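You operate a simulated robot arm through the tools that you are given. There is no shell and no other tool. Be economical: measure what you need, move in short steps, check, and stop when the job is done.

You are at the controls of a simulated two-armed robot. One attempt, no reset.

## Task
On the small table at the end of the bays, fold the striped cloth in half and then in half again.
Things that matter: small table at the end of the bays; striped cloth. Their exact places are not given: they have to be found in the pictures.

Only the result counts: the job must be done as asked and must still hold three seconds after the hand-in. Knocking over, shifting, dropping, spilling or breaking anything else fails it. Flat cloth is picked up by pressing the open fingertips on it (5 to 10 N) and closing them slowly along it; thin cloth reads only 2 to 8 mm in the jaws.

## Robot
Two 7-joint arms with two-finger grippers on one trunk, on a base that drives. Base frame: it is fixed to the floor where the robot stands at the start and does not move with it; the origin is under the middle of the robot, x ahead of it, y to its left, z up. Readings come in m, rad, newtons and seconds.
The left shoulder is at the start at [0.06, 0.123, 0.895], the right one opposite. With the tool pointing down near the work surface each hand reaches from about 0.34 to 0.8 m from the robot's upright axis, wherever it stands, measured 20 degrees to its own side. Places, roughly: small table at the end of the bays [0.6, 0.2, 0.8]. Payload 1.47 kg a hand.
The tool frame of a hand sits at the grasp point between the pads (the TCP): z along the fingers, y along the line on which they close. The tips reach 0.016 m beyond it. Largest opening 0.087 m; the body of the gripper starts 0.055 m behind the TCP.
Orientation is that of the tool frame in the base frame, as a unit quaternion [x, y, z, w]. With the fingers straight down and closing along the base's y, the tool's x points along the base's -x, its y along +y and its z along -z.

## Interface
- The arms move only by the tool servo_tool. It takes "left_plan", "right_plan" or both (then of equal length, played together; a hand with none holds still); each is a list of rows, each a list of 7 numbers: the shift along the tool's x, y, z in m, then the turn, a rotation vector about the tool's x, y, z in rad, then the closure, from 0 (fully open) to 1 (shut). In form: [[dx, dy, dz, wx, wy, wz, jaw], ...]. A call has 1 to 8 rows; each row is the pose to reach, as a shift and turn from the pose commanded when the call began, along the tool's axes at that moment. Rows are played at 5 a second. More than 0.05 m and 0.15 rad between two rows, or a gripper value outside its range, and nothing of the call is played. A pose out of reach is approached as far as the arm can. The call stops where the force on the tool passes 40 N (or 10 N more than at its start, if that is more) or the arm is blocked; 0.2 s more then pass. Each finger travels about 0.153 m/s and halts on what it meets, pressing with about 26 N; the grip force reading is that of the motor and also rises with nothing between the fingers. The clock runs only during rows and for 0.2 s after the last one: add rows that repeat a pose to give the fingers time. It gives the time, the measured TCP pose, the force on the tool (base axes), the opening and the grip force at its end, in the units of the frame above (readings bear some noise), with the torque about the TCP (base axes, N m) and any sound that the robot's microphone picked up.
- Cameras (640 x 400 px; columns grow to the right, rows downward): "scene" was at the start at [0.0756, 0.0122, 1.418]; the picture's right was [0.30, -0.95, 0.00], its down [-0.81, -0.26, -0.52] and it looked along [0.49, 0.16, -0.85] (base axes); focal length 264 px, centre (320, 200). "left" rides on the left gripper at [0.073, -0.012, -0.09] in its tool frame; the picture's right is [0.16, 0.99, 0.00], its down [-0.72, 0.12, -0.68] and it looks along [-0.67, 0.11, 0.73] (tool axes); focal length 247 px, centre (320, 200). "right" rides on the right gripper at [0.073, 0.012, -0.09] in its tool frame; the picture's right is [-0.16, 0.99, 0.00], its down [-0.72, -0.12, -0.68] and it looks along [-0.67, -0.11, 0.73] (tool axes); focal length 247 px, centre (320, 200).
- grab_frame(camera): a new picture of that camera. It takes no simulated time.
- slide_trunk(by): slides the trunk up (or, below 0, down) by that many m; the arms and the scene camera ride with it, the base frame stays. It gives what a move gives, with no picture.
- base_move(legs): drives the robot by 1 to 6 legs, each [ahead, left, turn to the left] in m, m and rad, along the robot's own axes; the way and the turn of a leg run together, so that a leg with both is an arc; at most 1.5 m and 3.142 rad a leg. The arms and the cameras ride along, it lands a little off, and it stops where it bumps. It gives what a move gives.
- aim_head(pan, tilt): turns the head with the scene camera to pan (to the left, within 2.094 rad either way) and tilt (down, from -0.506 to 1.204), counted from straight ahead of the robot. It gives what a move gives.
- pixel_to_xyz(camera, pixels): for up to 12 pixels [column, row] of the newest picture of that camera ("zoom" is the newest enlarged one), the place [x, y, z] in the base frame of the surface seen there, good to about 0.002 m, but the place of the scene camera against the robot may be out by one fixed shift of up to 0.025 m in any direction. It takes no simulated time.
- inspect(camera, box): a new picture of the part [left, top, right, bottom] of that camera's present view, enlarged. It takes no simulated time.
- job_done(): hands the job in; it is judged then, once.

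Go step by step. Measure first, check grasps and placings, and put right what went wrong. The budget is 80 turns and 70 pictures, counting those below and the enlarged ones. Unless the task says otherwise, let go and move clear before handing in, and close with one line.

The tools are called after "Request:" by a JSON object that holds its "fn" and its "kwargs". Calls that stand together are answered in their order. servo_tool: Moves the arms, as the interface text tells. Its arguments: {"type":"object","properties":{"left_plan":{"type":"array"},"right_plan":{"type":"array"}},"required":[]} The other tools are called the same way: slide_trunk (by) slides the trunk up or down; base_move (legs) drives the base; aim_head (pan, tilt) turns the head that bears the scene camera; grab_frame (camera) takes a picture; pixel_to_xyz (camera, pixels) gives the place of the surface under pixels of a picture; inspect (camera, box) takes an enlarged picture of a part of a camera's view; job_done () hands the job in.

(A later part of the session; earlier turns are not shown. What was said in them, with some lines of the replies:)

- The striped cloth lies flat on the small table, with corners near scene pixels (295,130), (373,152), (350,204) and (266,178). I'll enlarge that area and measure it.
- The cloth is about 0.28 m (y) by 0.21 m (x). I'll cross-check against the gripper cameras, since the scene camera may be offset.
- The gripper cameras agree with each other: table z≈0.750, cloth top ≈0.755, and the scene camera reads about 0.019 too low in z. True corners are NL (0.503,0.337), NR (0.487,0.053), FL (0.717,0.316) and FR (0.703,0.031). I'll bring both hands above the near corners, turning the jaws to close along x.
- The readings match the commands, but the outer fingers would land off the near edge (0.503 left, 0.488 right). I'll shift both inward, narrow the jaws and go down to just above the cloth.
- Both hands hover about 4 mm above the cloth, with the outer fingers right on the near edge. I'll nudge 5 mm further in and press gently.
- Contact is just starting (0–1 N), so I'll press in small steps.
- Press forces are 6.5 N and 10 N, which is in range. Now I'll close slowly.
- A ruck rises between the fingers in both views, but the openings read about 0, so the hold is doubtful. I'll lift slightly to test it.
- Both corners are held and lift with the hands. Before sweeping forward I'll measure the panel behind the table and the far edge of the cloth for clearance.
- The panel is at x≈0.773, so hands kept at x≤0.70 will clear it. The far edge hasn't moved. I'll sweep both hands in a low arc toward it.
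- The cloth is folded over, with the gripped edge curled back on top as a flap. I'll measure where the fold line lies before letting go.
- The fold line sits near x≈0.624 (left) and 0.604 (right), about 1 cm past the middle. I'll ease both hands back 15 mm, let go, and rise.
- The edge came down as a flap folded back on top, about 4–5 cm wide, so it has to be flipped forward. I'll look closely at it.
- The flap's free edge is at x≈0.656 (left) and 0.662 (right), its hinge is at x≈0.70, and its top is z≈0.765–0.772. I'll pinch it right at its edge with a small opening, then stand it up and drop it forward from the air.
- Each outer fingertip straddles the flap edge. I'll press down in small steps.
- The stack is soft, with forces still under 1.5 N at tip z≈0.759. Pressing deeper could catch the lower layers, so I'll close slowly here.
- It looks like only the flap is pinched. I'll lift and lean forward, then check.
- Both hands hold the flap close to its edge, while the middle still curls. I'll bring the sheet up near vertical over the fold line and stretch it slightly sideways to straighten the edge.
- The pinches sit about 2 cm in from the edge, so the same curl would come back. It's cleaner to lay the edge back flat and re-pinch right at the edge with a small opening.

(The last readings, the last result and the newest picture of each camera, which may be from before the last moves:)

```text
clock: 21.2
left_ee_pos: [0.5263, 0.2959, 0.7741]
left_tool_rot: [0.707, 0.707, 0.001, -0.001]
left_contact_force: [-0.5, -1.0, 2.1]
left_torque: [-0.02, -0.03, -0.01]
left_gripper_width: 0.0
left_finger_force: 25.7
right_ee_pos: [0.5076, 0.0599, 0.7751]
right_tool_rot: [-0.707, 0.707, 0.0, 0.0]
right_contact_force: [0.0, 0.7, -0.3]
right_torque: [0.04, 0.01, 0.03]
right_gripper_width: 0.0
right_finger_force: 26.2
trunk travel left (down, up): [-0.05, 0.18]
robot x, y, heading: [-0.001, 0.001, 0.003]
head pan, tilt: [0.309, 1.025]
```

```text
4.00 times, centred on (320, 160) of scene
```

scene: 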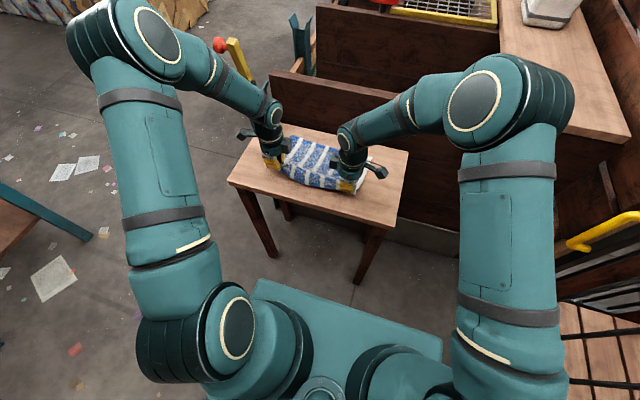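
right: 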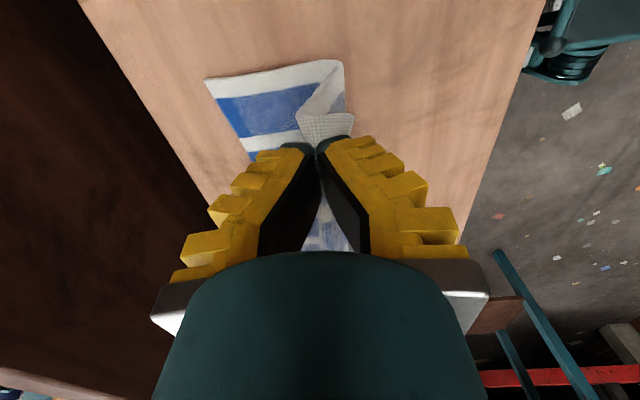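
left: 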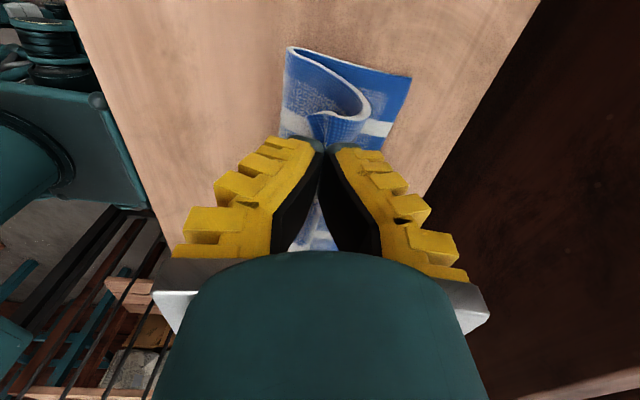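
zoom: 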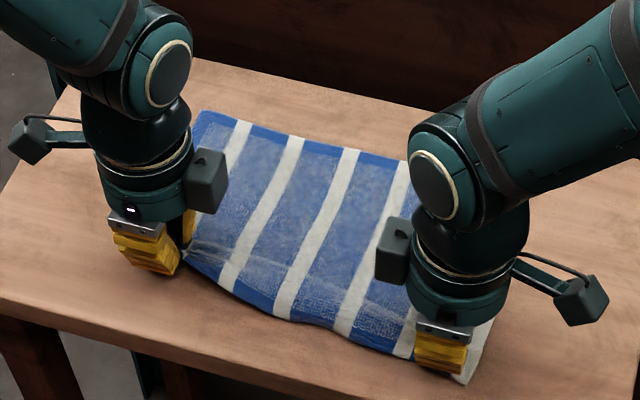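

The edge is laid back nearly flat. I'll open slowly, rise, back off a little to see the near edge, and look again.

Request:
{"fn": "servo_tool", "kwargs": {"left_plan": [[0, 0, 0.001, 0, 0, 0, 0.9], [0, 0, 0.001, 0, 0, 0, 0.8], [0, 0, 0.001, 0, 0, 0, 0.6], [0, 0, -0.01, 0, 0, 0, 0.6], [0, 0, -0.045, 0, 0, 0, 0.6], [0.02, 0, -0.075, 0, 0, 0, 0.6]], "right_plan": [[0, 0, 0.001, 0, 0, 0, 0.9], [0, 0, 0.001, 0, 0, 0, 0.8], [0, 0, 0.001, 0, 0, 0, 0.6], [0, 0, -0.01, 0, 0, 0, 0.6], [0, 0, -0.045, 0, 0, 0, 0.6], [0.02, 0, -0.075, 0, 0, 0, 0.6]]}}

Request:
{"fn": "grab_frame", "kwargs": {"camera": "left"}}

Request:
{"fn": "grab_frame", "kwargs": {"camera": "right"}}

Request:
{"fn": "inspect", "kwargs": {"camera": "scene", "box": [240, 110, 400, 210]}}

```text
clock: 22.6
left_ee_pos: [0.5243, 0.3156, 0.854]
left_tool_rot: [0.708, 0.706, 0.0, 0.001]
left_contact_force: [0.1, 0.0, 0.5]
left_torque: [0.0, 0.02, 0.0]
left_gripper_width: 0.0408
left_finger_force: 4.6
right_ee_pos: [0.5079, 0.0398, 0.8516]
right_tool_rot: [-0.707, 0.707, 0.0, 0.001]
right_contact_force: [0.2, -0.5, -0.5]
right_torque: [0.01, -0.05, -0.03]
right_gripper_width: 0.0408
right_finger_force: 4.2
trunk travel left (down, up): [-0.05, 0.18]
robot x, y, heading: [0.0003, -0.0005, 0.005]
head pan, tilt: [0.309, 1.025]
```

```text
37 pictures are left
```

left: 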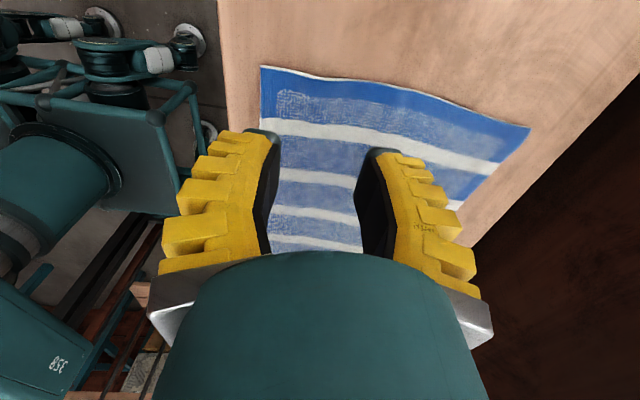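

```text
36 pictures are left
```

right: 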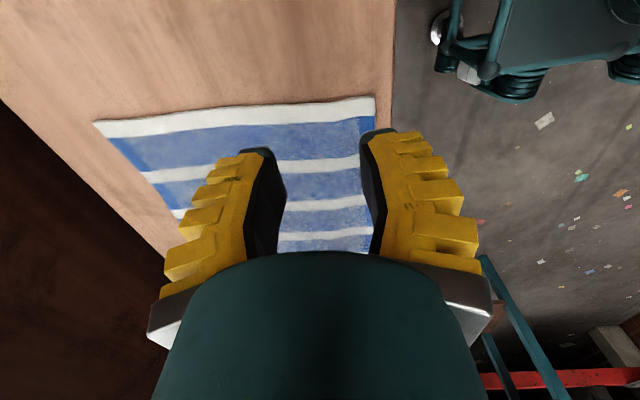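

```text
4.00 times, centred on (320, 160) of scene
```

zoom: 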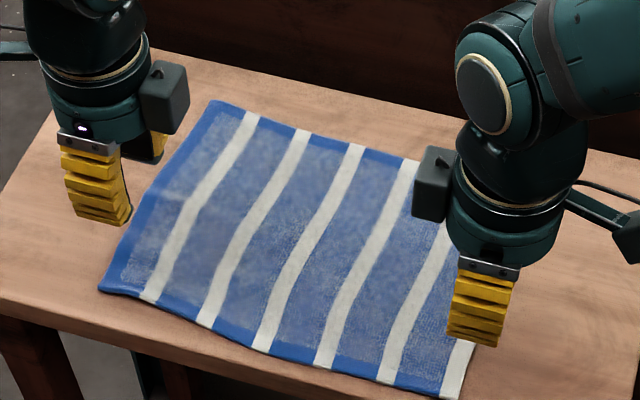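

The cloth is flat again and undamaged. I'll measure its corners afresh.

Request:
{"fn": "pixel_to_xyz", "kwargs": {"camera": "left", "pixels": [[263, 70], [263, 100], [265, 128], [527, 128], [400, 92]]}}

Request:
{"fn": "pixel_to_xyz", "kwargs": {"camera": "right", "pixels": [[372, 100], [371, 125], [97, 124], [230, 112]]}}

Request:
{"fn": "pixel_to_xyz", "kwargs": {"camera": "zoom", "pixels": [[103, 289], [450, 394], [270, 348], [350, 372], [215, 105], [180, 318]]}}

```text
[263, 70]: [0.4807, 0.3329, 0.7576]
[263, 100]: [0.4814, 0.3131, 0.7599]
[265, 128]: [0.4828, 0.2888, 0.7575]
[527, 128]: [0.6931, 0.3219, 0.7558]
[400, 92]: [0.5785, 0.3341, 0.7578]
```

```text
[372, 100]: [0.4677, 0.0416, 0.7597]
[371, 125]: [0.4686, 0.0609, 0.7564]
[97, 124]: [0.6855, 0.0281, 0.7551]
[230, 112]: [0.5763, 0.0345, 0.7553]
```

```text
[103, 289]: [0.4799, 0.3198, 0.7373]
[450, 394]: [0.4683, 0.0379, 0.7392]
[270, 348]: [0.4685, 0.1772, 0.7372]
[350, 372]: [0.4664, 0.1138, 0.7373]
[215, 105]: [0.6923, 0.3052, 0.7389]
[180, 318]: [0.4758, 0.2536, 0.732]
```

The corners are now NL (0.480,0.330), NR (0.467,0.042), FL (0.694,0.315) and FR (0.686,0.028). I'll approach with a 2 cm opening and the outer fingertips right on the near edge.

Request:
{"fn": "servo_tool", "kwargs": {"left_plan": [[-0.011, -0.014, 0.01, 0, 0, 0, 0.82], [-0.011, -0.028, 0.035, 0, 0, 0, 0.82], [-0.011, -0.028, 0.06, 0, 0, 0, 0.82], [-0.011, -0.028, 0.077, 0, 0, 0, 0.82], [-0.011, -0.028, 0.077, 0, 0, 0, 0.82]], "right_plan": [[-0.022, 0.012, 0.01, 0, 0, 0, 0.82], [-0.022, 0.025, 0.035, 0, 0, 0, 0.82], [-0.022, 0.025, 0.06, 0, 0, 0, 0.82], [-0.022, 0.025, 0.075, 0, 0, 0, 0.82], [-0.022, 0.025, 0.075, 0, 0, 0, 0.82]]}}

Request:
{"fn": "grab_frame", "kwargs": {"camera": "left"}}

Request:
{"fn": "grab_frame", "kwargs": {"camera": "right"}}

```text
clock: 23.8
left_ee_pos: [0.4961, 0.3054, 0.7736]
left_tool_rot: [0.707, 0.707, 0.0, 0.0]
left_contact_force: [-0.3, -0.1, 0.5]
left_torque: [-0.01, -0.01, 0.03]
left_gripper_width: 0.0171
left_finger_force: 7.4
right_ee_pos: [0.4834, 0.0605, 0.7781]
right_tool_rot: [-0.707, 0.707, 0.0, 0.0]
right_contact_force: [-1.3, -0.5, -0.2]
right_torque: [-0.02, -0.01, 0.01]
right_gripper_width: 0.0223
right_finger_force: 5.4
trunk travel left (down, up): [-0.05, 0.18]
robot x, y, heading: [-0.0002, -0.0007, -0.001]
head pan, tilt: [0.309, 1.025]
```

```text
34 pictures are left
```

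left: 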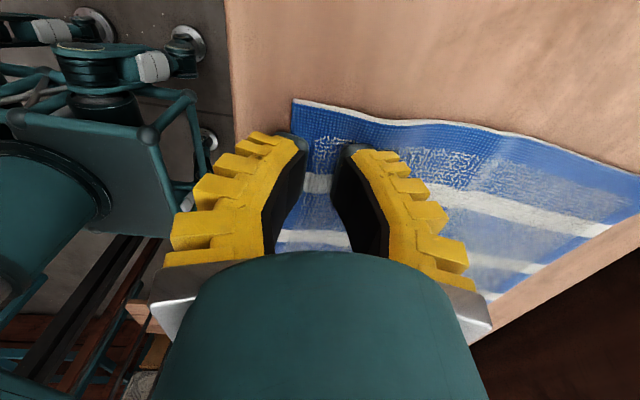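

```text
33 pictures are left
```

right: 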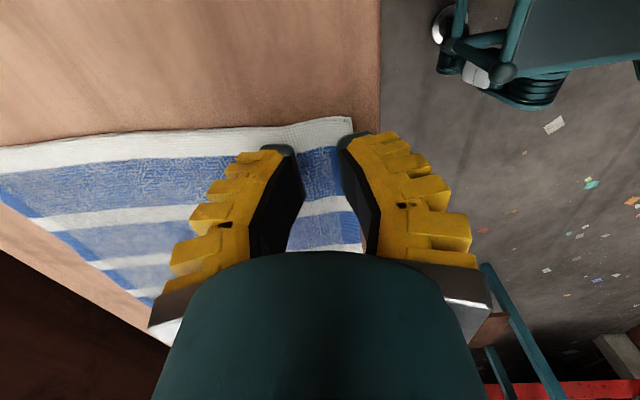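

The outer tips sit on the near edge as intended, so now I press.

Request:
{"fn": "servo_tool", "kwargs": {"left_plan": [[0, 0, 0.003, 0, 0, 0, 0.82], [0, 0, 0.006, 0, 0, 0, 0.82], [0, 0, 0.006, 0, 0, 0, 0.82]], "right_plan": [[0, 0, 0.004, 0, 0, 0, 0.82], [0, 0, 0.008, 0, 0, 0, 0.82], [0, 0, 0.008, 0, 0, 0, 0.82]]}}

```text
clock: 24.6
left_ee_pos: [0.4961, 0.3056, 0.7681]
left_tool_rot: [0.707, 0.707, 0.0, 0.0]
left_contact_force: [-0.3, 1.2, 3.1]
left_torque: [0.01, -0.01, 0.0]
left_gripper_width: 0.0173
left_finger_force: 7.3
right_ee_pos: [0.4829, 0.0607, 0.7698]
right_tool_rot: [0.707, -0.707, 0.0, 0.0]
right_contact_force: [0.0, 0.2, 1.2]
right_torque: [0.0, -0.03, -0.01]
right_gripper_width: 0.0195
right_finger_force: 4.8
trunk travel left (down, up): [-0.05, 0.18]
robot x, y, heading: [-0.0002, 0.0021, -0.002]
head pan, tilt: [0.309, 1.025]
```

Request:
{"fn": "servo_tool", "kwargs": {"left_plan": [[0, 0, 0.001, 0, 0, 0, 0.82], [0, 0, 0.0015, 0, 0, 0, 0.82], [0, 0, 0.0015, 0, 0, 0, 0.86], [0, 0, 0.0015, 0, 0, 0, 0.9], [0, 0, 0.0015, 0, 0, 0, 0.94], [0, 0, 0.0015, 0, 0, 0, 0.97], [0, 0, 0.0015, 0, 0, 0, 1], [0, 0, 0.0015, 0, 0, 0, 1]], "right_plan": [[0, 0, 0.0015, 0, 0, 0, 0.82], [0, 0, 0.0025, 0, 0, 0, 0.82], [0, 0, 0.0025, 0, 0, 0, 0.86], [0, 0, 0.0025, 0, 0, 0, 0.9], [0, 0, 0.0025, 0, 0, 0, 0.94], [0, 0, 0.0025, 0, 0, 0, 0.97], [0, 0, 0.0025, 0, 0, 0, 1], [0, 0, 0.0025, 0, 0, 0, 1]]}}

Request:
{"fn": "servo_tool", "kwargs": {"left_plan": [[0, 0, -0.01, 0, 0, 0, 1], [0, 0, -0.025, 0, 0, 0, 1], [0, 0, -0.035, 0, 0, 0, 1]], "right_plan": [[0, 0, -0.01, 0, 0, 0, 1], [0, 0, -0.025, 0, 0, 0, 1], [0, 0, -0.035, 0, 0, 0, 1]]}}

Request:
{"fn": "grab_frame", "kwargs": {"camera": "left"}}

Request:
{"fn": "grab_frame", "kwargs": {"camera": "right"}}

```text
clock: 26.4
left_ee_pos: [0.4968, 0.3065, 0.7666]
left_tool_rot: [0.707, 0.707, 0.001, 0.001]
left_contact_force: [0.4, 0.3, 12.9]
left_torque: [-0.02, 0.02, 0.02]
left_gripper_width: 0.0002
left_finger_force: 25.1
right_ee_pos: [0.4838, 0.0606, 0.7672]
right_tool_rot: [0.707, -0.707, 0.0, -0.001]
right_contact_force: [0.3, 0.5, 8.4]
right_torque: [0.03, -0.02, -0.03]
right_gripper_width: 0.0
right_finger_force: 26.1
trunk travel left (down, up): [-0.05, 0.18]
robot x, y, heading: [-0.0032, -0.0033, 0.003]
head pan, tilt: [0.309, 1.025]
```

```text
clock: 27.2
left_ee_pos: [0.4976, 0.3053, 0.8022]
left_tool_rot: [0.707, 0.707, 0.0, 0.0]
left_contact_force: [0.1, -0.1, -0.1]
left_torque: [0.01, -0.02, -0.06]
left_gripper_width: 0.0001
left_finger_force: 26.0
right_ee_pos: [0.4844, 0.0606, 0.8032]
right_tool_rot: [0.707, -0.707, 0.001, 0.0]
right_contact_force: [-0.1, 0.8, 0.7]
right_torque: [0.02, -0.03, 0.04]
right_gripper_width: 0.0002
right_finger_force: 25.6
trunk travel left (down, up): [-0.05, 0.18]
robot x, y, heading: [-0.0017, -0.0006, 0.001]
head pan, tilt: [0.309, 1.025]
```

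```text
32 pictures are left
```

left: 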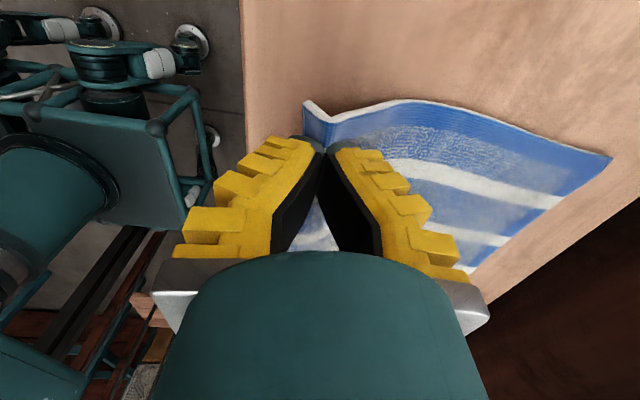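

```text
31 pictures are left
```

right: 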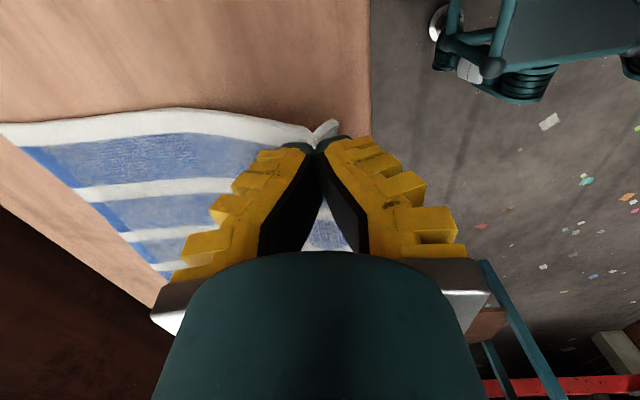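

Both corners are held with tiny flaps, about 1 cm or less. Now a full arc puts the near edge over the far edge.

Request:
{"fn": "servo_tool", "kwargs": {"left_plan": [[-0.001, 0.02, -0.02, 0, 0, 0, 1], [-0.003, 0.045, -0.037, 0, 0, 0, 1], [-0.005, 0.075, -0.045, 0, 0, 0, 1], [-0.006, 0.105, -0.044, 0, 0, 0, 1], [-0.008, 0.135, -0.033, 0, 0, 0, 1], [-0.01, 0.16, -0.014, 0, 0, 0, 1], [-0.011, 0.178, 0.004, 0, 0, 0, 1], [-0.011, 0.186, 0.012, 0, 0, 0, 1]], "right_plan": [[0.002, -0.02, -0.02, 0, 0, 0, 1], [0.004, -0.046, -0.037, 0, 0, 0, 1], [0.006, -0.077, -0.045, 0, 0, 0, 1], [0.008, -0.108, -0.044, 0, 0, 0, 1], [0.01, -0.139, -0.033, 0, 0, 0, 1], [0.013, -0.165, -0.014, 0, 0, 0, 1], [0.014, -0.184, 0.004, 0, 0, 0, 1], [0.014, -0.192, 0.012, 0, 0, 0, 1]]}}

Request:
{"fn": "inspect", "kwargs": {"camera": "scene", "box": [240, 100, 400, 200]}}

Request:
{"fn": "grab_frame", "kwargs": {"camera": "left"}}

Request:
{"fn": "grab_frame", "kwargs": {"camera": "right"}}

```text
clock: 29.0
left_ee_pos: [0.684, 0.2938, 0.7888]
left_tool_rot: [0.707, 0.707, 0.0, 0.0]
left_contact_force: [0.0, -1.4, 0.5]
left_torque: [0.0, -0.01, 0.01]
left_gripper_width: 0.0
left_finger_force: 26.2
right_ee_pos: [0.6768, 0.0461, 0.7889]
right_tool_rot: [0.708, -0.707, 0.0, 0.0]
right_contact_force: [-0.1, 1.5, 0.0]
right_torque: [0.01, 0.03, 0.01]
right_gripper_width: 0.0003
right_finger_force: 26.3
trunk travel left (down, up): [-0.05, 0.18]
robot x, y, heading: [-0.0023, 0.0006, 0.0]
head pan, tilt: [0.309, 1.025]
```

```text
4.00 times, centred on (320, 150) of scene
```

zoom: 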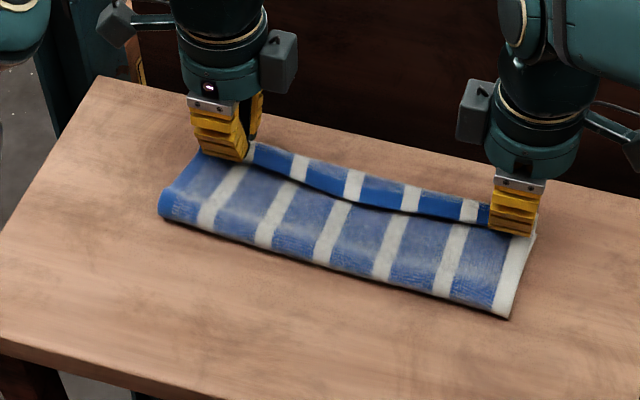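

```text
29 pictures are left
```

left: 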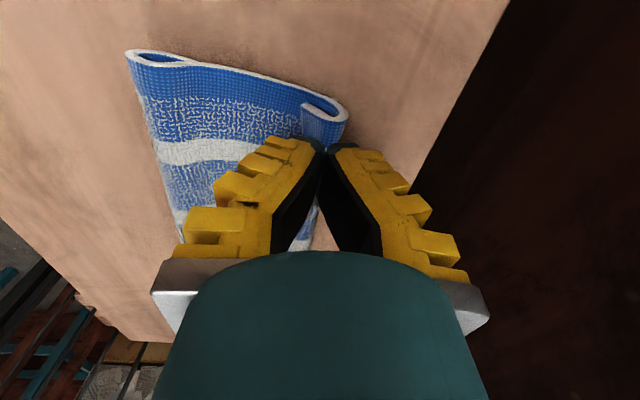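

```text
28 pictures are left
```

right: 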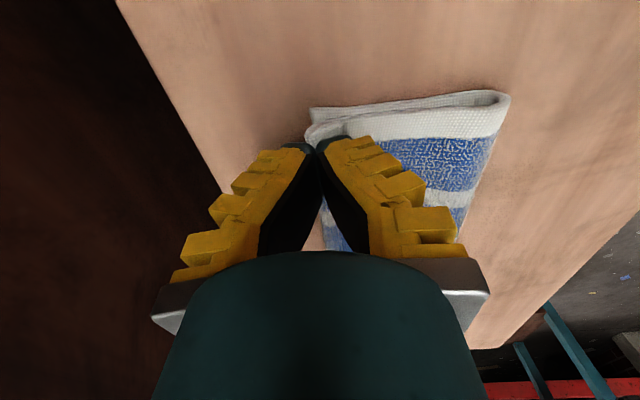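

The curl at the edge is now only about 2 cm. I'll check where the fold line is before releasing.

Request:
{"fn": "pixel_to_xyz", "kwargs": {"camera": "left", "pixels": [[129, 55], [140, 100], [303, 108], [345, 112], [190, 62]]}}

Request:
{"fn": "pixel_to_xyz", "kwargs": {"camera": "right", "pixels": [[508, 97], [312, 110], [308, 128], [340, 125], [400, 105]]}}

Request:
{"fn": "pixel_to_xyz", "kwargs": {"camera": "zoom", "pixels": [[325, 262], [240, 238], [420, 285], [350, 210], [355, 170], [290, 155]]}}

```text
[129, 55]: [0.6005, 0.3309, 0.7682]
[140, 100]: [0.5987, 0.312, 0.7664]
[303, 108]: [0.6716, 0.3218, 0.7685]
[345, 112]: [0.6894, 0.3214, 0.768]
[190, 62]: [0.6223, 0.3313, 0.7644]
```

```text
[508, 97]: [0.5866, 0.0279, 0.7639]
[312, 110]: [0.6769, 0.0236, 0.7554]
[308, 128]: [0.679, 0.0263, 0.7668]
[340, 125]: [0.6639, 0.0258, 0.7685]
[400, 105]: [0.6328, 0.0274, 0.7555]
```

```text
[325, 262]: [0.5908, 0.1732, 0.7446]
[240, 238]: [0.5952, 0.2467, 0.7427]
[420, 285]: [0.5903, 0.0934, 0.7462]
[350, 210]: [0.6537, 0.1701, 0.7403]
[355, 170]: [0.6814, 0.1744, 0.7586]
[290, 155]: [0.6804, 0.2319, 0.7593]
```

The fold line is about 1 cm too far forward. While still holding, I'll shift both hands 18 mm back and down, to see if it rolls back.

Request:
{"fn": "servo_tool", "kwargs": {"left_plan": [[0, -0.006, 0.004, 0, 0, 0, 1], [0, -0.012, 0.008, 0, 0, 0, 1], [0, -0.018, 0.01, 0, 0, 0, 1], [0, -0.018, 0.01, 0, 0, 0, 1]], "right_plan": [[0, 0.006, 0.004, 0, 0, 0, 1], [0, 0.012, 0.008, 0, 0, 0, 1], [0, 0.018, 0.01, 0, 0, 0, 1], [0, 0.018, 0.01, 0, 0, 0, 1]]}}

Request:
{"fn": "grab_frame", "kwargs": {"camera": "left"}}

```text
clock: 30.0
left_ee_pos: [0.6657, 0.2952, 0.7796]
left_tool_rot: [0.707, 0.707, 0.0, -0.001]
left_contact_force: [0.6, -0.3, -0.4]
left_torque: [0.02, -0.01, 0.03]
left_gripper_width: 0.0004
left_finger_force: 26.5
right_ee_pos: [0.6585, 0.0462, 0.7811]
right_tool_rot: [0.707, -0.707, 0.001, 0.0]
right_contact_force: [0.0, 0.7, 0.2]
right_torque: [0.02, 0.02, -0.01]
right_gripper_width: 0.0001
right_finger_force: 25.8
trunk travel left (down, up): [-0.05, 0.18]
robot x, y, heading: [-0.0019, 0.003, -0.001]
head pan, tilt: [0.309, 1.025]
```

```text
27 pictures are left
```

left: 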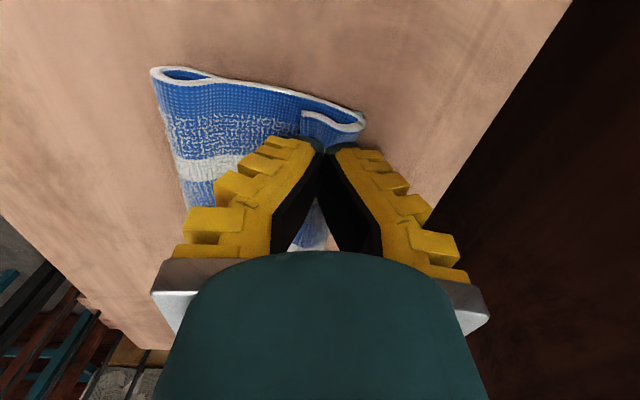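

The sheet now bulges loosely with the edge set back. I'll release and rise with only a small opening, so the pads drag the edge upright.

Request:
{"fn": "servo_tool", "kwargs": {"left_plan": [[0, 0, 0, 0, 0, 0, 0.9], [0, 0, 0, 0, 0, 0, 0.8], [0, 0.004, -0.015, 0, 0, 0, 0.8], [0, 0.01, -0.045, 0, 0, 0, 0.8], [0, 0.01, -0.08, 0, 0, 0, 0.8], [0, 0.01, -0.08, 0, 0, 0, 0.8]], "right_plan": [[0, 0, 0, 0, 0, 0, 0.9], [0, 0, 0, 0, 0, 0, 0.8], [0, -0.004, -0.015, 0, 0, 0, 0.8], [0, -0.01, -0.045, 0, 0, 0, 0.8], [0, -0.01, -0.08, 0, 0, 0, 0.8], [0, -0.01, -0.08, 0, 0, 0, 0.8]]}}

Request:
{"fn": "grab_frame", "kwargs": {"camera": "left"}}

Request:
{"fn": "grab_frame", "kwargs": {"camera": "right"}}

Request:
{"fn": "inspect", "kwargs": {"camera": "scene", "box": [240, 100, 400, 200]}}

```text
clock: 31.4
left_ee_pos: [0.6734, 0.2947, 0.8607]
left_tool_rot: [0.707, 0.707, -0.001, -0.001]
left_contact_force: [-0.3, -0.1, 0.2]
left_torque: [0.01, 0.01, 0.0]
left_gripper_width: 0.0239
left_finger_force: 4.6
right_ee_pos: [0.6701, 0.0472, 0.8612]
right_tool_rot: [0.707, -0.707, 0.0, 0.0]
right_contact_force: [0.4, -0.1, -0.1]
right_torque: [-0.03, -0.02, 0.0]
right_gripper_width: 0.024
right_finger_force: 5.2
trunk travel left (down, up): [-0.05, 0.18]
robot x, y, heading: [0.0024, 0.0002, 0.0]
head pan, tilt: [0.309, 1.025]
```

```text
26 pictures are left
```

left: 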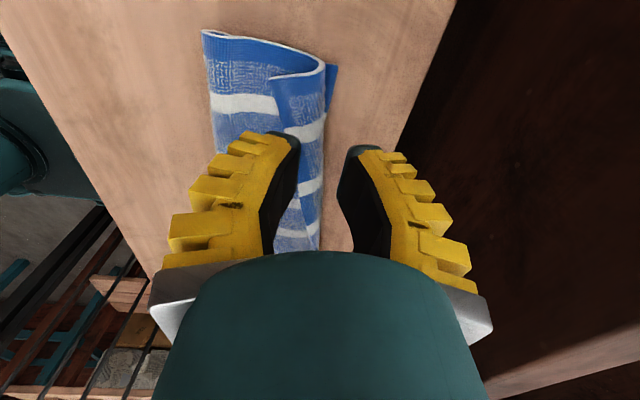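

```text
25 pictures are left
```

right: 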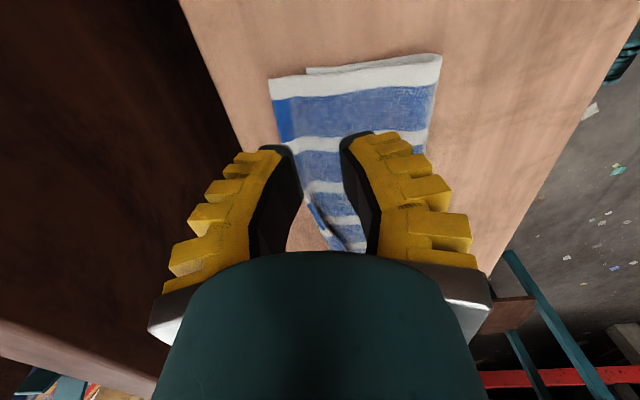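

```text
4.00 times, centred on (320, 150) of scene
```

zoom: 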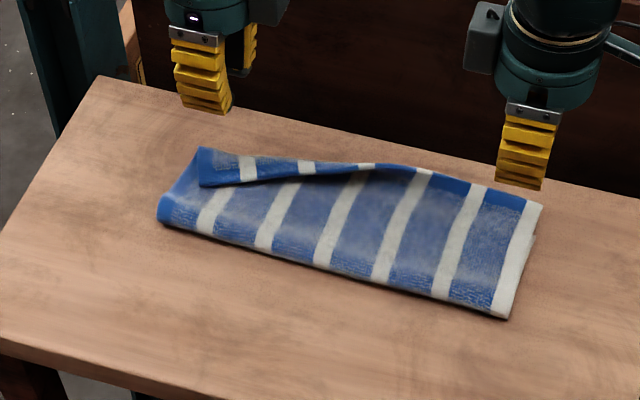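

The right half unrolled perfectly; only the left corner is still curled. I'll measure it.

Request:
{"fn": "pixel_to_xyz", "kwargs": {"camera": "left", "pixels": [[270, 79], [290, 80], [320, 72], [285, 100], [315, 110], [336, 68], [205, 34], [290, 145]]}}

Request:
{"fn": "pixel_to_xyz", "kwargs": {"camera": "right", "pixels": [[273, 82], [308, 70], [440, 56]]}}

```text
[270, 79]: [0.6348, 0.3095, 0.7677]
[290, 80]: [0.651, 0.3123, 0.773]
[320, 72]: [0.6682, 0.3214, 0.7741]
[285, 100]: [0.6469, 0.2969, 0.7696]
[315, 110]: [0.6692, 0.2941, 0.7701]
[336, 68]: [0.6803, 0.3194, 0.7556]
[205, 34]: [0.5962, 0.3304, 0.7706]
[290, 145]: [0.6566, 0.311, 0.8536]
```

```text
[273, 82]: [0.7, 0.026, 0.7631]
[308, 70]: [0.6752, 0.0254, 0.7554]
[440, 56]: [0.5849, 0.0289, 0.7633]
```

The left flap's edge is at x≈0.64 and its hinge at 0.67. I'll pinch it near its edge with the left hand and stand it up; the right hand stays put.

Request:
{"fn": "servo_tool", "kwargs": {"left_plan": [[0, -0.0175, 0.03, 0, 0, 0, 0.82], [0, -0.0175, 0.065, 0, 0, 0, 0.82], [0, -0.0175, 0.08, 0, 0, 0, 0.82], [0, -0.0175, 0.086, 0, 0, 0, 0.82], [0, -0.0175, 0.086, 0, 0, 0, 0.88], [0, -0.0175, 0.086, 0, 0, 0, 0.93], [0, -0.0175, 0.086, 0, 0, 0, 0.97], [0, -0.0175, 0.086, 0, 0, 0, 1]]}}

Request:
{"fn": "servo_tool", "kwargs": {"left_plan": [[0, 0, 0, 0, 0, 0, 1], [0, 0.003, -0.015, 0, 0, 0, 1], [0, 0.012, -0.03, 0, 0, 0, 1], [0, 0.025, -0.035, 0, 0, 0, 1], [0, 0.025, -0.035, 0, 0, 0, 1]]}}

Request:
{"fn": "grab_frame", "kwargs": {"camera": "left"}}

```text
clock: 33.2
left_ee_pos: [0.6584, 0.2969, 0.7741]
left_tool_rot: [0.708, 0.707, 0.0, 0.001]
left_contact_force: [-0.1, 0.6, 0.8]
left_torque: [-0.03, 0.0, 0.03]
left_gripper_width: 0.0
left_finger_force: 26.3
right_ee_pos: [0.6696, 0.0462, 0.8607]
right_tool_rot: [0.707, -0.707, 0.0, 0.0]
right_contact_force: [-0.5, -0.9, 0.1]
right_torque: [0.0, 0.02, -0.02]
right_gripper_width: 0.0238
right_finger_force: 4.9
trunk travel left (down, up): [-0.05, 0.18]
robot x, y, heading: [0.0029, -0.0035, 0.004]
head pan, tilt: [0.309, 1.025]
```

```text
clock: 34.4
left_ee_pos: [0.6823, 0.2979, 0.8082]
left_tool_rot: [0.707, 0.707, 0.0, 0.0]
left_contact_force: [-0.7, -0.2, 0.3]
left_torque: [0.0, 0.0, -0.02]
left_gripper_width: 0.0
left_finger_force: 25.8
right_ee_pos: [0.669, 0.0477, 0.861]
right_tool_rot: [-0.706, 0.708, 0.0, 0.0]
right_contact_force: [0.3, 0.5, -1.0]
right_torque: [0.01, -0.02, 0.02]
right_gripper_width: 0.0236
right_finger_force: 4.4
trunk travel left (down, up): [-0.05, 0.18]
robot x, y, heading: [-0.0, -0.0012, -0.001]
head pan, tilt: [0.309, 1.025]
```

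```text
23 pictures are left
```

left: 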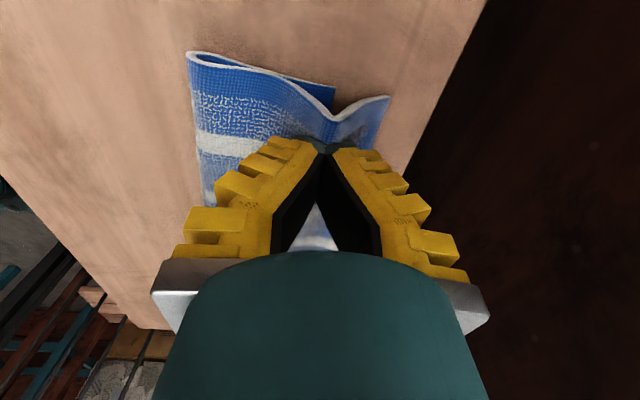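

The flap edge now points forward (+x), as it should. I'll lower, open and rise.

Request:
{"fn": "servo_tool", "kwargs": {"left_plan": [[0, -0.004, 0.01, 0, 0, 0, 1], [0, -0.008, 0.02, 0, 0, 0, 1], [0, -0.008, 0.02, 0, 0, 0, 0.9], [0, -0.008, 0.02, 0, 0, 0, 0.8], [0, -0.006, 0.005, 0, 0, 0, 0.8], [0, -0.004, -0.03, 0, 0, 0, 0.8], [0, -0.004, -0.06, 0, 0, 0, 0.8], [0, -0.004, -0.06, 0, 0, 0, 0.8]]}}

Request:
{"fn": "grab_frame", "kwargs": {"camera": "left"}}

Request:
{"fn": "inspect", "kwargs": {"camera": "scene", "box": [240, 100, 400, 200]}}

```text
clock: 36.2
left_ee_pos: [0.6798, 0.2978, 0.8682]
left_tool_rot: [0.707, 0.707, 0.0, 0.0]
left_contact_force: [0.1, 0.2, 0.2]
left_torque: [0.04, 0.0, -0.01]
left_gripper_width: 0.0241
left_finger_force: 4.6
right_ee_pos: [0.6705, 0.0481, 0.8613]
right_tool_rot: [-0.707, 0.707, 0.0, 0.0]
right_contact_force: [-0.3, 0.1, -0.3]
right_torque: [0.0, 0.02, -0.02]
right_gripper_width: 0.024
right_finger_force: 4.9
trunk travel left (down, up): [-0.05, 0.18]
robot x, y, heading: [-0.0012, -0.0023, -0.003]
head pan, tilt: [0.309, 1.025]
```

```text
22 pictures are left
```

left: 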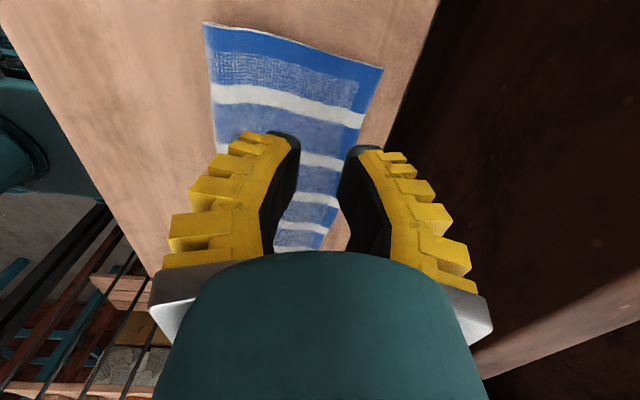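

```text
4.00 times, centred on (320, 150) of scene
```

zoom: 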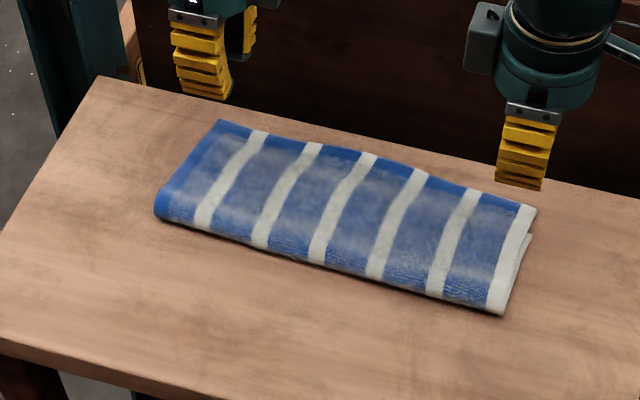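

The first half-fold is clean. I'll measure the corners for the second fold.

Request:
{"fn": "pixel_to_xyz", "kwargs": {"camera": "left", "pixels": [[207, 28], [378, 72], [330, 58], [214, 120], [365, 105]]}}

Request:
{"fn": "pixel_to_xyz", "kwargs": {"camera": "zoom", "pixels": [[158, 210], [222, 122], [535, 208], [528, 238], [503, 308], [490, 300], [530, 225]]}}

```text
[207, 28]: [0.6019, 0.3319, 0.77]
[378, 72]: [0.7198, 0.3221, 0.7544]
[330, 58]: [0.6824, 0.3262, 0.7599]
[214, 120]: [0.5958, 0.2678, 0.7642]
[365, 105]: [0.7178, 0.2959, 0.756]
```

```text
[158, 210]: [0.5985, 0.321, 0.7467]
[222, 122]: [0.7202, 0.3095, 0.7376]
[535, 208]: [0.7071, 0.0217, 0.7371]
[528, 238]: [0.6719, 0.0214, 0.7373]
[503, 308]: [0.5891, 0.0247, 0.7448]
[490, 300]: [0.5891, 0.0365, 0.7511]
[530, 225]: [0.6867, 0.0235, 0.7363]
```

Fold 1 is good: fold line x≈0.593, top edge about 2 cm beyond the lower one. For fold 2 the left hand will take the short left end (y≈0.327) and carry it right. I'll turn the left jaws to close along y and move the right hand away.

Request:
{"fn": "servo_tool", "kwargs": {"left_plan": [[0.002, -0.004, 0, 0, 0, -0.146, 0.72], [0.003, -0.008, 0, 0, 0, -0.292, 0.72], [0.004, -0.012, 0, 0, 0, -0.438, 0.72], [0.006, -0.016, 0, 0, 0, -0.584, 0.72], [0.008, -0.02, 0, 0, 0, -0.73, 0.72], [0.01, -0.024, 0, 0, 0, -0.876, 0.72], [0.01, -0.028, 0, 0, 0, -1.022, 0.72], [0.01, -0.028, 0, 0, 0, -1.168, 0.72]], "right_plan": [[0, 0, -0.03, 0, 0, 0, 0.5], [0.02, 0.01, -0.06, 0, 0, 0, 0.5], [0.05, 0.03, -0.08, 0, 0, 0, 0.5], [0.08, 0.05, -0.08, 0, 0, 0, 0.5], [0.11, 0.08, -0.08, 0, 0, 0, 0.5], [0.14, 0.11, -0.08, 0, 0, 0, 0.5], [0.17, 0.14, -0.08, 0, 0, 0, 0.5], [0.2, 0.16, -0.08, 0, 0, 0, 0.5]]}}

Request:
{"fn": "servo_tool", "kwargs": {"left_plan": [[0, 0, 0.02, 0, 0, -0.135, 0.72], [0, 0, 0.04, 0, 0, -0.27, 0.72], [0, 0, 0.06, 0, 0, -0.403, 0.72], [0, 0, 0.075, 0, 0, -0.403, 0.72], [0, 0, 0.075, 0, 0, -0.403, 0.72]]}}

Request:
{"fn": "grab_frame", "kwargs": {"camera": "left"}}

```text
clock: 38.0
left_ee_pos: [0.6505, 0.3038, 0.8694]
left_tool_rot: [0.2, 0.98, 0.0, 0.0]
left_contact_force: [0.2, -0.3, 0.4]
left_torque: [0.03, 0.01, -0.01]
left_gripper_width: 0.0304
left_finger_force: 4.8
right_ee_pos: [0.5064, -0.1578, 0.9404]
right_tool_rot: [0.707, -0.707, 0.0, -0.001]
right_contact_force: [-0.3, 0.5, -0.5]
right_torque: [0.0, -0.03, 0.03]
right_gripper_width: 0.0491
right_finger_force: 4.1
trunk travel left (down, up): [-0.05, 0.18]
robot x, y, heading: [0.0013, 0.0036, -0.005]
head pan, tilt: [0.309, 1.025]
```

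```text
clock: 39.2
left_ee_pos: [0.6515, 0.305, 0.7921]
left_tool_rot: [0.0, 1.0, 0.0, 0.0]
left_contact_force: [-0.1, 0.2, 0.9]
left_torque: [0.02, 0.0, 0.0]
left_gripper_width: 0.0307
left_finger_force: 4.6
right_ee_pos: [0.5071, -0.1563, 0.9404]
right_tool_rot: [-0.707, 0.707, 0.0, 0.0]
right_contact_force: [-0.1, -0.5, 0.5]
right_torque: [-0.01, 0.02, 0.02]
right_gripper_width: 0.0491
right_finger_force: 3.6
trunk travel left (down, up): [-0.05, 0.18]
robot x, y, heading: [0.0034, -0.0008, -0.004]
head pan, tilt: [0.309, 1.025]
```

```text
20 pictures are left
```

left: 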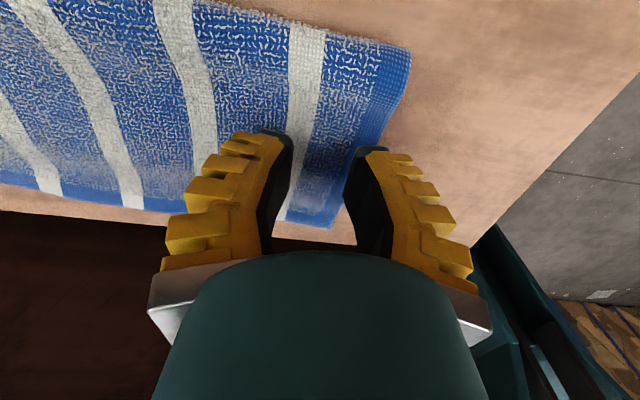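

The outer left finger straddles the short end. I'll shift 3 mm inward and press firmly, so both layers are caught.

Request:
{"fn": "servo_tool", "kwargs": {"left_plan": [[0, -0.003, 0.008, 0, 0, 0, 0.72], [0, -0.003, 0.014, 0, 0, 0, 0.72], [0, -0.003, 0.019, 0, 0, 0, 0.72], [0, -0.003, 0.022, 0, 0, 0, 0.72], [0, -0.003, 0.022, 0, 0, 0, 0.72]]}}

```text
clock: 40.4
left_ee_pos: [0.6532, 0.3023, 0.7709]
left_tool_rot: [0.0, 1.0, -0.001, 0.0]
left_contact_force: [0.5, -0.8, 4.7]
left_torque: [-0.06, 0.02, 0.02]
left_gripper_width: 0.0259
left_finger_force: 7.5
right_ee_pos: [0.5066, -0.1568, 0.9416]
right_tool_rot: [-0.707, 0.707, 0.0, 0.0]
right_contact_force: [-0.2, 0.0, 0.0]
right_torque: [0.0, 0.01, -0.02]
right_gripper_width: 0.0492
right_finger_force: 4.2
trunk travel left (down, up): [-0.05, 0.18]
robot x, y, heading: [0.0022, 0.0007, -0.003]
head pan, tilt: [0.309, 1.025]
```

Request:
{"fn": "servo_tool", "kwargs": {"left_plan": [[0, 0, 0.0015, 0, 0, 0, 0.72], [0, 0, 0.002, 0, 0, 0, 0.77], [0, 0, 0.002, 0, 0, 0, 0.82], [0, 0, 0.002, 0, 0, 0, 0.87], [0, 0, 0.002, 0, 0, 0, 0.92], [0, 0, 0.002, 0, 0, 0, 0.96], [0, 0, 0.002, 0, 0, 0, 1], [0, 0, 0.002, 0, 0, 0, 1]]}}

Request:
{"fn": "servo_tool", "kwargs": {"left_plan": [[0, 0, -0.01, 0, 0, 0, 1], [0, 0, -0.025, 0, 0, 0, 1], [0, 0, -0.04, 0, 0, 0, 1], [0, 0, -0.04, 0, 0, 0, 1]]}}

Request:
{"fn": "grab_frame", "kwargs": {"camera": "left"}}

Request:
{"fn": "inspect", "kwargs": {"camera": "scene", "box": [240, 100, 400, 200]}}

```text
clock: 42.2
left_ee_pos: [0.6504, 0.3027, 0.7701]
left_tool_rot: [0.001, 1.0, 0.0, 0.001]
left_contact_force: [-0.3, -0.1, 11.9]
left_torque: [-0.01, 0.03, -0.03]
left_gripper_width: 0.0001
left_finger_force: 26.8
right_ee_pos: [0.5077, -0.1572, 0.9422]
right_tool_rot: [0.708, -0.707, 0.001, -0.001]
right_contact_force: [0.1, -0.3, -0.1]
right_torque: [0.01, -0.03, 0.03]
right_gripper_width: 0.0493
right_finger_force: 4.4
trunk travel left (down, up): [-0.05, 0.18]
robot x, y, heading: [0.0021, 0.0016, -0.0]
head pan, tilt: [0.309, 1.025]
```

```text
clock: 43.2
left_ee_pos: [0.6522, 0.3031, 0.8095]
left_tool_rot: [0.001, 1.0, -0.001, -0.001]
left_contact_force: [0.7, 0.4, 0.1]
left_torque: [-0.01, 0.0, -0.02]
left_gripper_width: 0.0
left_finger_force: 26.1
right_ee_pos: [0.5074, -0.1567, 0.941]
right_tool_rot: [-0.707, 0.707, 0.0, 0.0]
right_contact_force: [0.2, 1.0, -0.8]
right_torque: [0.0, 0.01, 0.02]
right_gripper_width: 0.0492
right_finger_force: 3.9
trunk travel left (down, up): [-0.05, 0.18]
robot x, y, heading: [0.0, 0.0005, -0.0]
head pan, tilt: [0.309, 1.025]
```

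```text
19 pictures are left
```

left: 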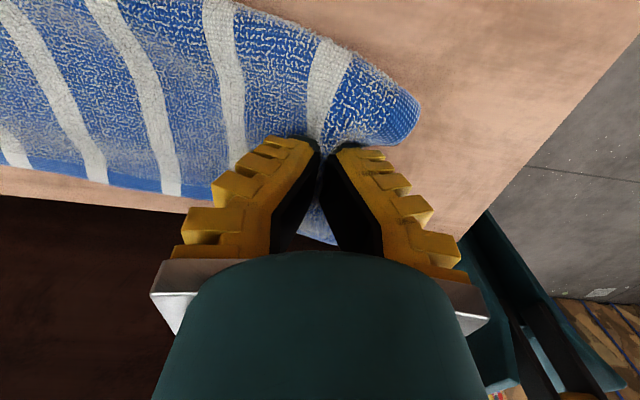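

```text
4.00 times, centred on (320, 150) of scene
```

zoom: 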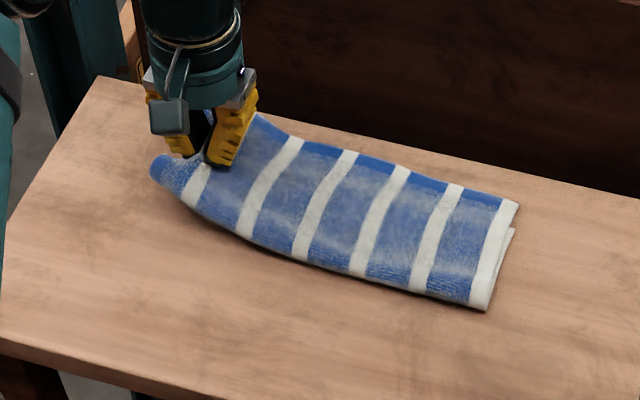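

The end is lifting with no layer visibly left behind. I'll lift and move right a little more to confirm both layers are held.

Request:
{"fn": "servo_tool", "kwargs": {"left_plan": [[0, -0.015, -0.02, 0, 0, 0, 1], [0, -0.03, -0.035, 0, 0, 0, 1], [0, -0.045, -0.045, 0, 0, 0, 1], [0, -0.045, -0.045, 0, 0, 0, 1]]}}

Request:
{"fn": "inspect", "kwargs": {"camera": "scene", "box": [240, 100, 400, 200]}}

Request:
{"fn": "grab_frame", "kwargs": {"camera": "left"}}

```text
clock: 44.2
left_ee_pos: [0.6497, 0.2599, 0.8545]
left_tool_rot: [-0.001, 1.0, 0.0, 0.001]
left_contact_force: [-0.7, 0.0, -0.2]
left_torque: [0.0, 0.01, -0.01]
left_gripper_width: 0.0
left_finger_force: 26.2
right_ee_pos: [0.5066, -0.1564, 0.9403]
right_tool_rot: [-0.707, 0.708, 0.0, 0.001]
right_contact_force: [0.6, -0.8, 0.0]
right_torque: [-0.01, 0.02, 0.01]
right_gripper_width: 0.0492
right_finger_force: 3.8
trunk travel left (down, up): [-0.05, 0.18]
robot x, y, heading: [-0.0024, -0.0003, 0.003]
head pan, tilt: [0.309, 1.025]
```

```text
4.00 times, centred on (320, 150) of scene
```

zoom: 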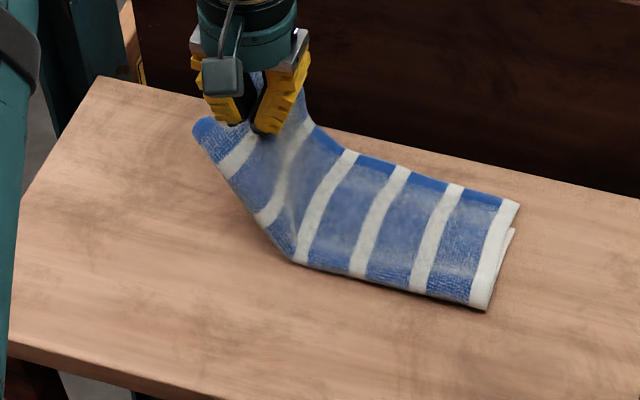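

```text
16 pictures are left
```

left: 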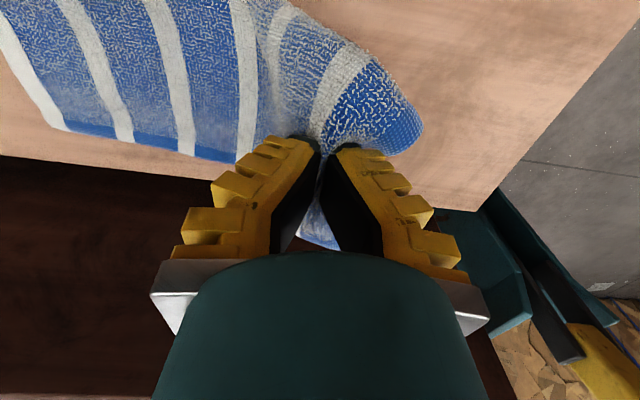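

Both layers are up and nothing is left on the table. I'll measure the right end for the target.

Request:
{"fn": "pixel_to_xyz", "kwargs": {"camera": "zoom", "pixels": [[516, 203], [511, 232], [487, 307], [490, 270], [296, 258]]}}

```text
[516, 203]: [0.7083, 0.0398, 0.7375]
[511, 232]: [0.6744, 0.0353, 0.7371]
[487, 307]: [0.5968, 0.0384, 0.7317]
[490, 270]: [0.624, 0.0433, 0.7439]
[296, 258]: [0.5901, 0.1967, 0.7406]
```

The right end is at y≈0.045, so the fold line should be near y≈0.187. I'll carry the left end over in an arc.

Request:
{"fn": "servo_tool", "kwargs": {"left_plan": [[0.001, -0.03, -0.015, 0, 0, 0, 1], [0.002, -0.065, -0.018, 0, 0, 0, 1], [0.003, -0.1, -0.01, 0, 0, 0, 1], [0.004, -0.13, 0.008, 0, 0, 0, 1], [0.005, -0.155, 0.03, 0, 0, 0, 1], [0.005, -0.172, 0.05, 0, 0, 0, 1], [0.005, -0.184, 0.06, 0, 0, 0, 1], [0.005, -0.184, 0.06, 0, 0, 0, 1]]}}

Request:
{"fn": "inspect", "kwargs": {"camera": "scene", "box": [240, 100, 400, 200]}}

Request:
{"fn": "grab_frame", "kwargs": {"camera": "left"}}

```text
clock: 46.0
left_ee_pos: [0.647, 0.0723, 0.7952]
left_tool_rot: [0.001, 1.0, -0.001, 0.0]
left_contact_force: [-0.2, 0.1, 0.1]
left_torque: [-0.02, 0.03, 0.01]
left_gripper_width: 0.0001
left_finger_force: 26.3
right_ee_pos: [0.5069, -0.1561, 0.9415]
right_tool_rot: [-0.707, 0.707, 0.001, 0.0]
right_contact_force: [0.1, -0.3, -0.9]
right_torque: [-0.01, -0.02, 0.03]
right_gripper_width: 0.0491
right_finger_force: 4.6
trunk travel left (down, up): [-0.05, 0.18]
robot x, y, heading: [0.004, -0.0038, 0.0]
head pan, tilt: [0.309, 1.025]
```

```text
4.00 times, centred on (320, 150) of scene
```

zoom: 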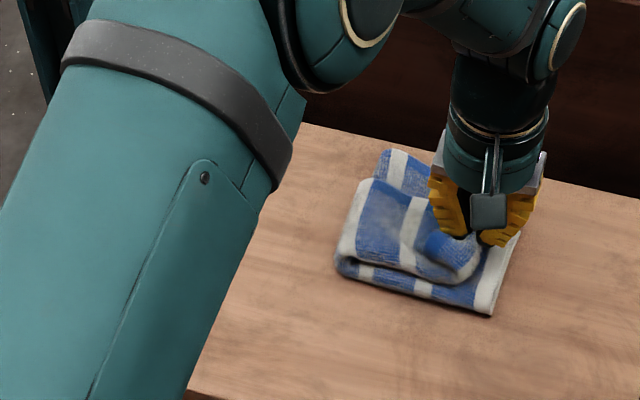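

```text
14 pictures are left
```

left: 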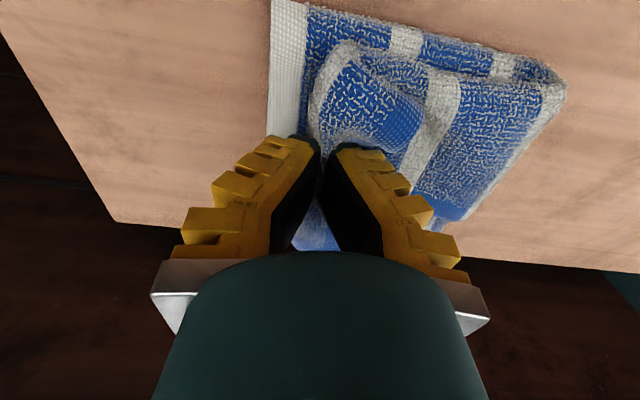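

It's folded over, with a curled tip as before. I'll use the same trick: set it back 15 mm, then open slightly and rise, drifting forward so the edge unrolls.

Request:
{"fn": "servo_tool", "kwargs": {"left_plan": [[0, 0.008, 0.004, 0, 0, 0, 1], [0, 0.015, 0.008, 0, 0, 0, 1], [0, 0.015, 0.008, 0, 0, 0, 0.9], [0, 0.015, 0.008, 0, 0, 0, 0.8], [0, 0.011, -0.007, 0, 0, 0, 0.8], [0, 0.005, -0.04, 0, 0, 0, 0.8], [0, 0.005, -0.075, 0, 0, 0, 0.8], [0, 0.005, -0.09, 0, 0, 0, 0.8]]}}

Request:
{"fn": "grab_frame", "kwargs": {"camera": "left"}}

```text
clock: 47.8
left_ee_pos: [0.6481, 0.0788, 0.8864]
left_tool_rot: [-0.001, 1.0, 0.0, 0.0]
left_contact_force: [0.4, -1.2, 1.5]
left_torque: [-0.03, 0.01, -0.03]
left_gripper_width: 0.0239
left_finger_force: 4.4
right_ee_pos: [0.5083, -0.156, 0.9405]
right_tool_rot: [0.707, -0.707, 0.0, -0.001]
right_contact_force: [0.0, -0.1, 0.6]
right_torque: [-0.01, 0.01, 0.01]
right_gripper_width: 0.049
right_finger_force: 3.8
trunk travel left (down, up): [-0.05, 0.18]
robot x, y, heading: [-0.0037, 0.0011, 0.004]
head pan, tilt: [0.309, 1.025]
```

```text
13 pictures are left
```

left: 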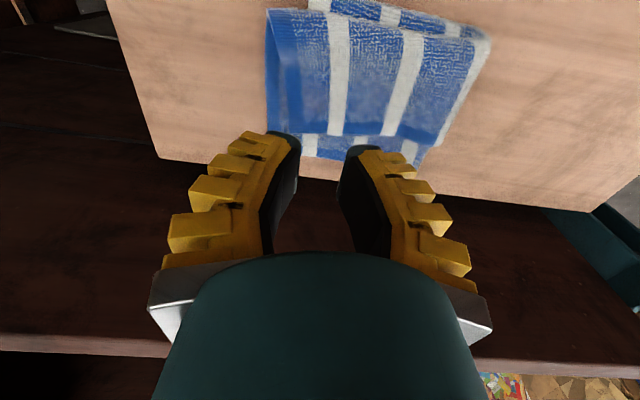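

The end unrolled flat over the other end. I'll retract the left hand and check from the scene camera.

Request:
{"fn": "servo_tool", "kwargs": {"left_plan": [[0, 0, -0.03, 0, 0, 0, 0.5], [0.02, 0.03, -0.05, 0, 0, 0, 0.5], [0.05, 0.06, -0.06, 0, 0, 0, 0.5], [0.08, 0.1, -0.06, 0, 0, 0, 0.5], [0.11, 0.14, -0.06, 0, 0, 0, 0.5], [0.14, 0.18, -0.06, 0, 0, 0, 0.5], [0.17, 0.22, -0.06, 0, 0, 0, 0.5], [0.2, 0.25, -0.06, 0, 0, 0, 0.5]]}}

Request:
{"fn": "inspect", "kwargs": {"camera": "scene", "box": [270, 110, 398, 190]}}

Request:
{"fn": "pixel_to_xyz", "kwargs": {"camera": "zoom", "pixels": [[300, 250], [300, 150], [400, 200], [480, 150], [450, 300]]}}

```text
clock: 49.6
left_ee_pos: [0.4446, 0.3278, 0.944]
left_tool_rot: [0.001, 1.0, 0.0, 0.0]
left_contact_force: [0.1, 0.3, -1.0]
left_torque: [0.0, 0.02, -0.01]
left_gripper_width: 0.0492
left_finger_force: 3.9
right_ee_pos: [0.5068, -0.1571, 0.9403]
right_tool_rot: [-0.707, 0.707, 0.0, -0.001]
right_contact_force: [-0.2, -0.1, -0.5]
right_torque: [0.01, 0.01, -0.01]
right_gripper_width: 0.049
right_finger_force: 2.8
trunk travel left (down, up): [-0.05, 0.18]
robot x, y, heading: [0.0001, -0.0016, -0.0]
head pan, tilt: [0.309, 1.025]
```

```text
5.00 times, centred on (334, 150) of scene
```

zoom: 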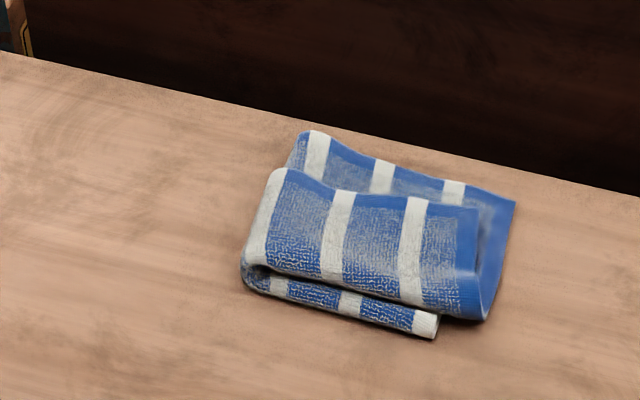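

```text
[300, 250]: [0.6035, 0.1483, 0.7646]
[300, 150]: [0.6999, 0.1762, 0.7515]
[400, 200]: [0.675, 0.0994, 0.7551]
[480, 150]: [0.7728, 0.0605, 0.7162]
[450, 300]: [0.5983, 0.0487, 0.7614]
```

The cloth is folded in four. I'll check its extents and height.

Request:
{"fn": "pixel_to_xyz", "kwargs": {"camera": "zoom", "pixels": [[245, 268], [252, 240], [275, 175], [312, 135], [285, 165], [512, 202], [484, 318], [434, 334], [360, 250], [290, 220], [470, 250], [345, 310]]}}

```text
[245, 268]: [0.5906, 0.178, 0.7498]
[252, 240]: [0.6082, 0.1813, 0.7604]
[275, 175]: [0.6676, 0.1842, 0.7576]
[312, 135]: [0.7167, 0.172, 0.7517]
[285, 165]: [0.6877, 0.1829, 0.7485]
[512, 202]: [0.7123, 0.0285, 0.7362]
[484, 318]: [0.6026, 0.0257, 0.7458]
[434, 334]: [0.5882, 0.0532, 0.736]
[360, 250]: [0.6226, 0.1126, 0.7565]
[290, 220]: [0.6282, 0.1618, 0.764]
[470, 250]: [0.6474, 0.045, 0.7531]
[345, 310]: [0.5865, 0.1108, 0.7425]
```

The hands are clear. The pile measures about 0.16 × 0.13 m against the original 0.285 × 0.215 m, in four layers, stable on the table with nothing else touched. I'm handing in.

Request:
{"fn": "job_done", "kwargs": {}}

```text
The job is handed in.
```

I folded the striped cloth in half and then in half again on the small table, and handed the job in with both hands clear. The pile is about 0.16 × 0.13 m, with the layers' edges off by up to about 2.5 cm.
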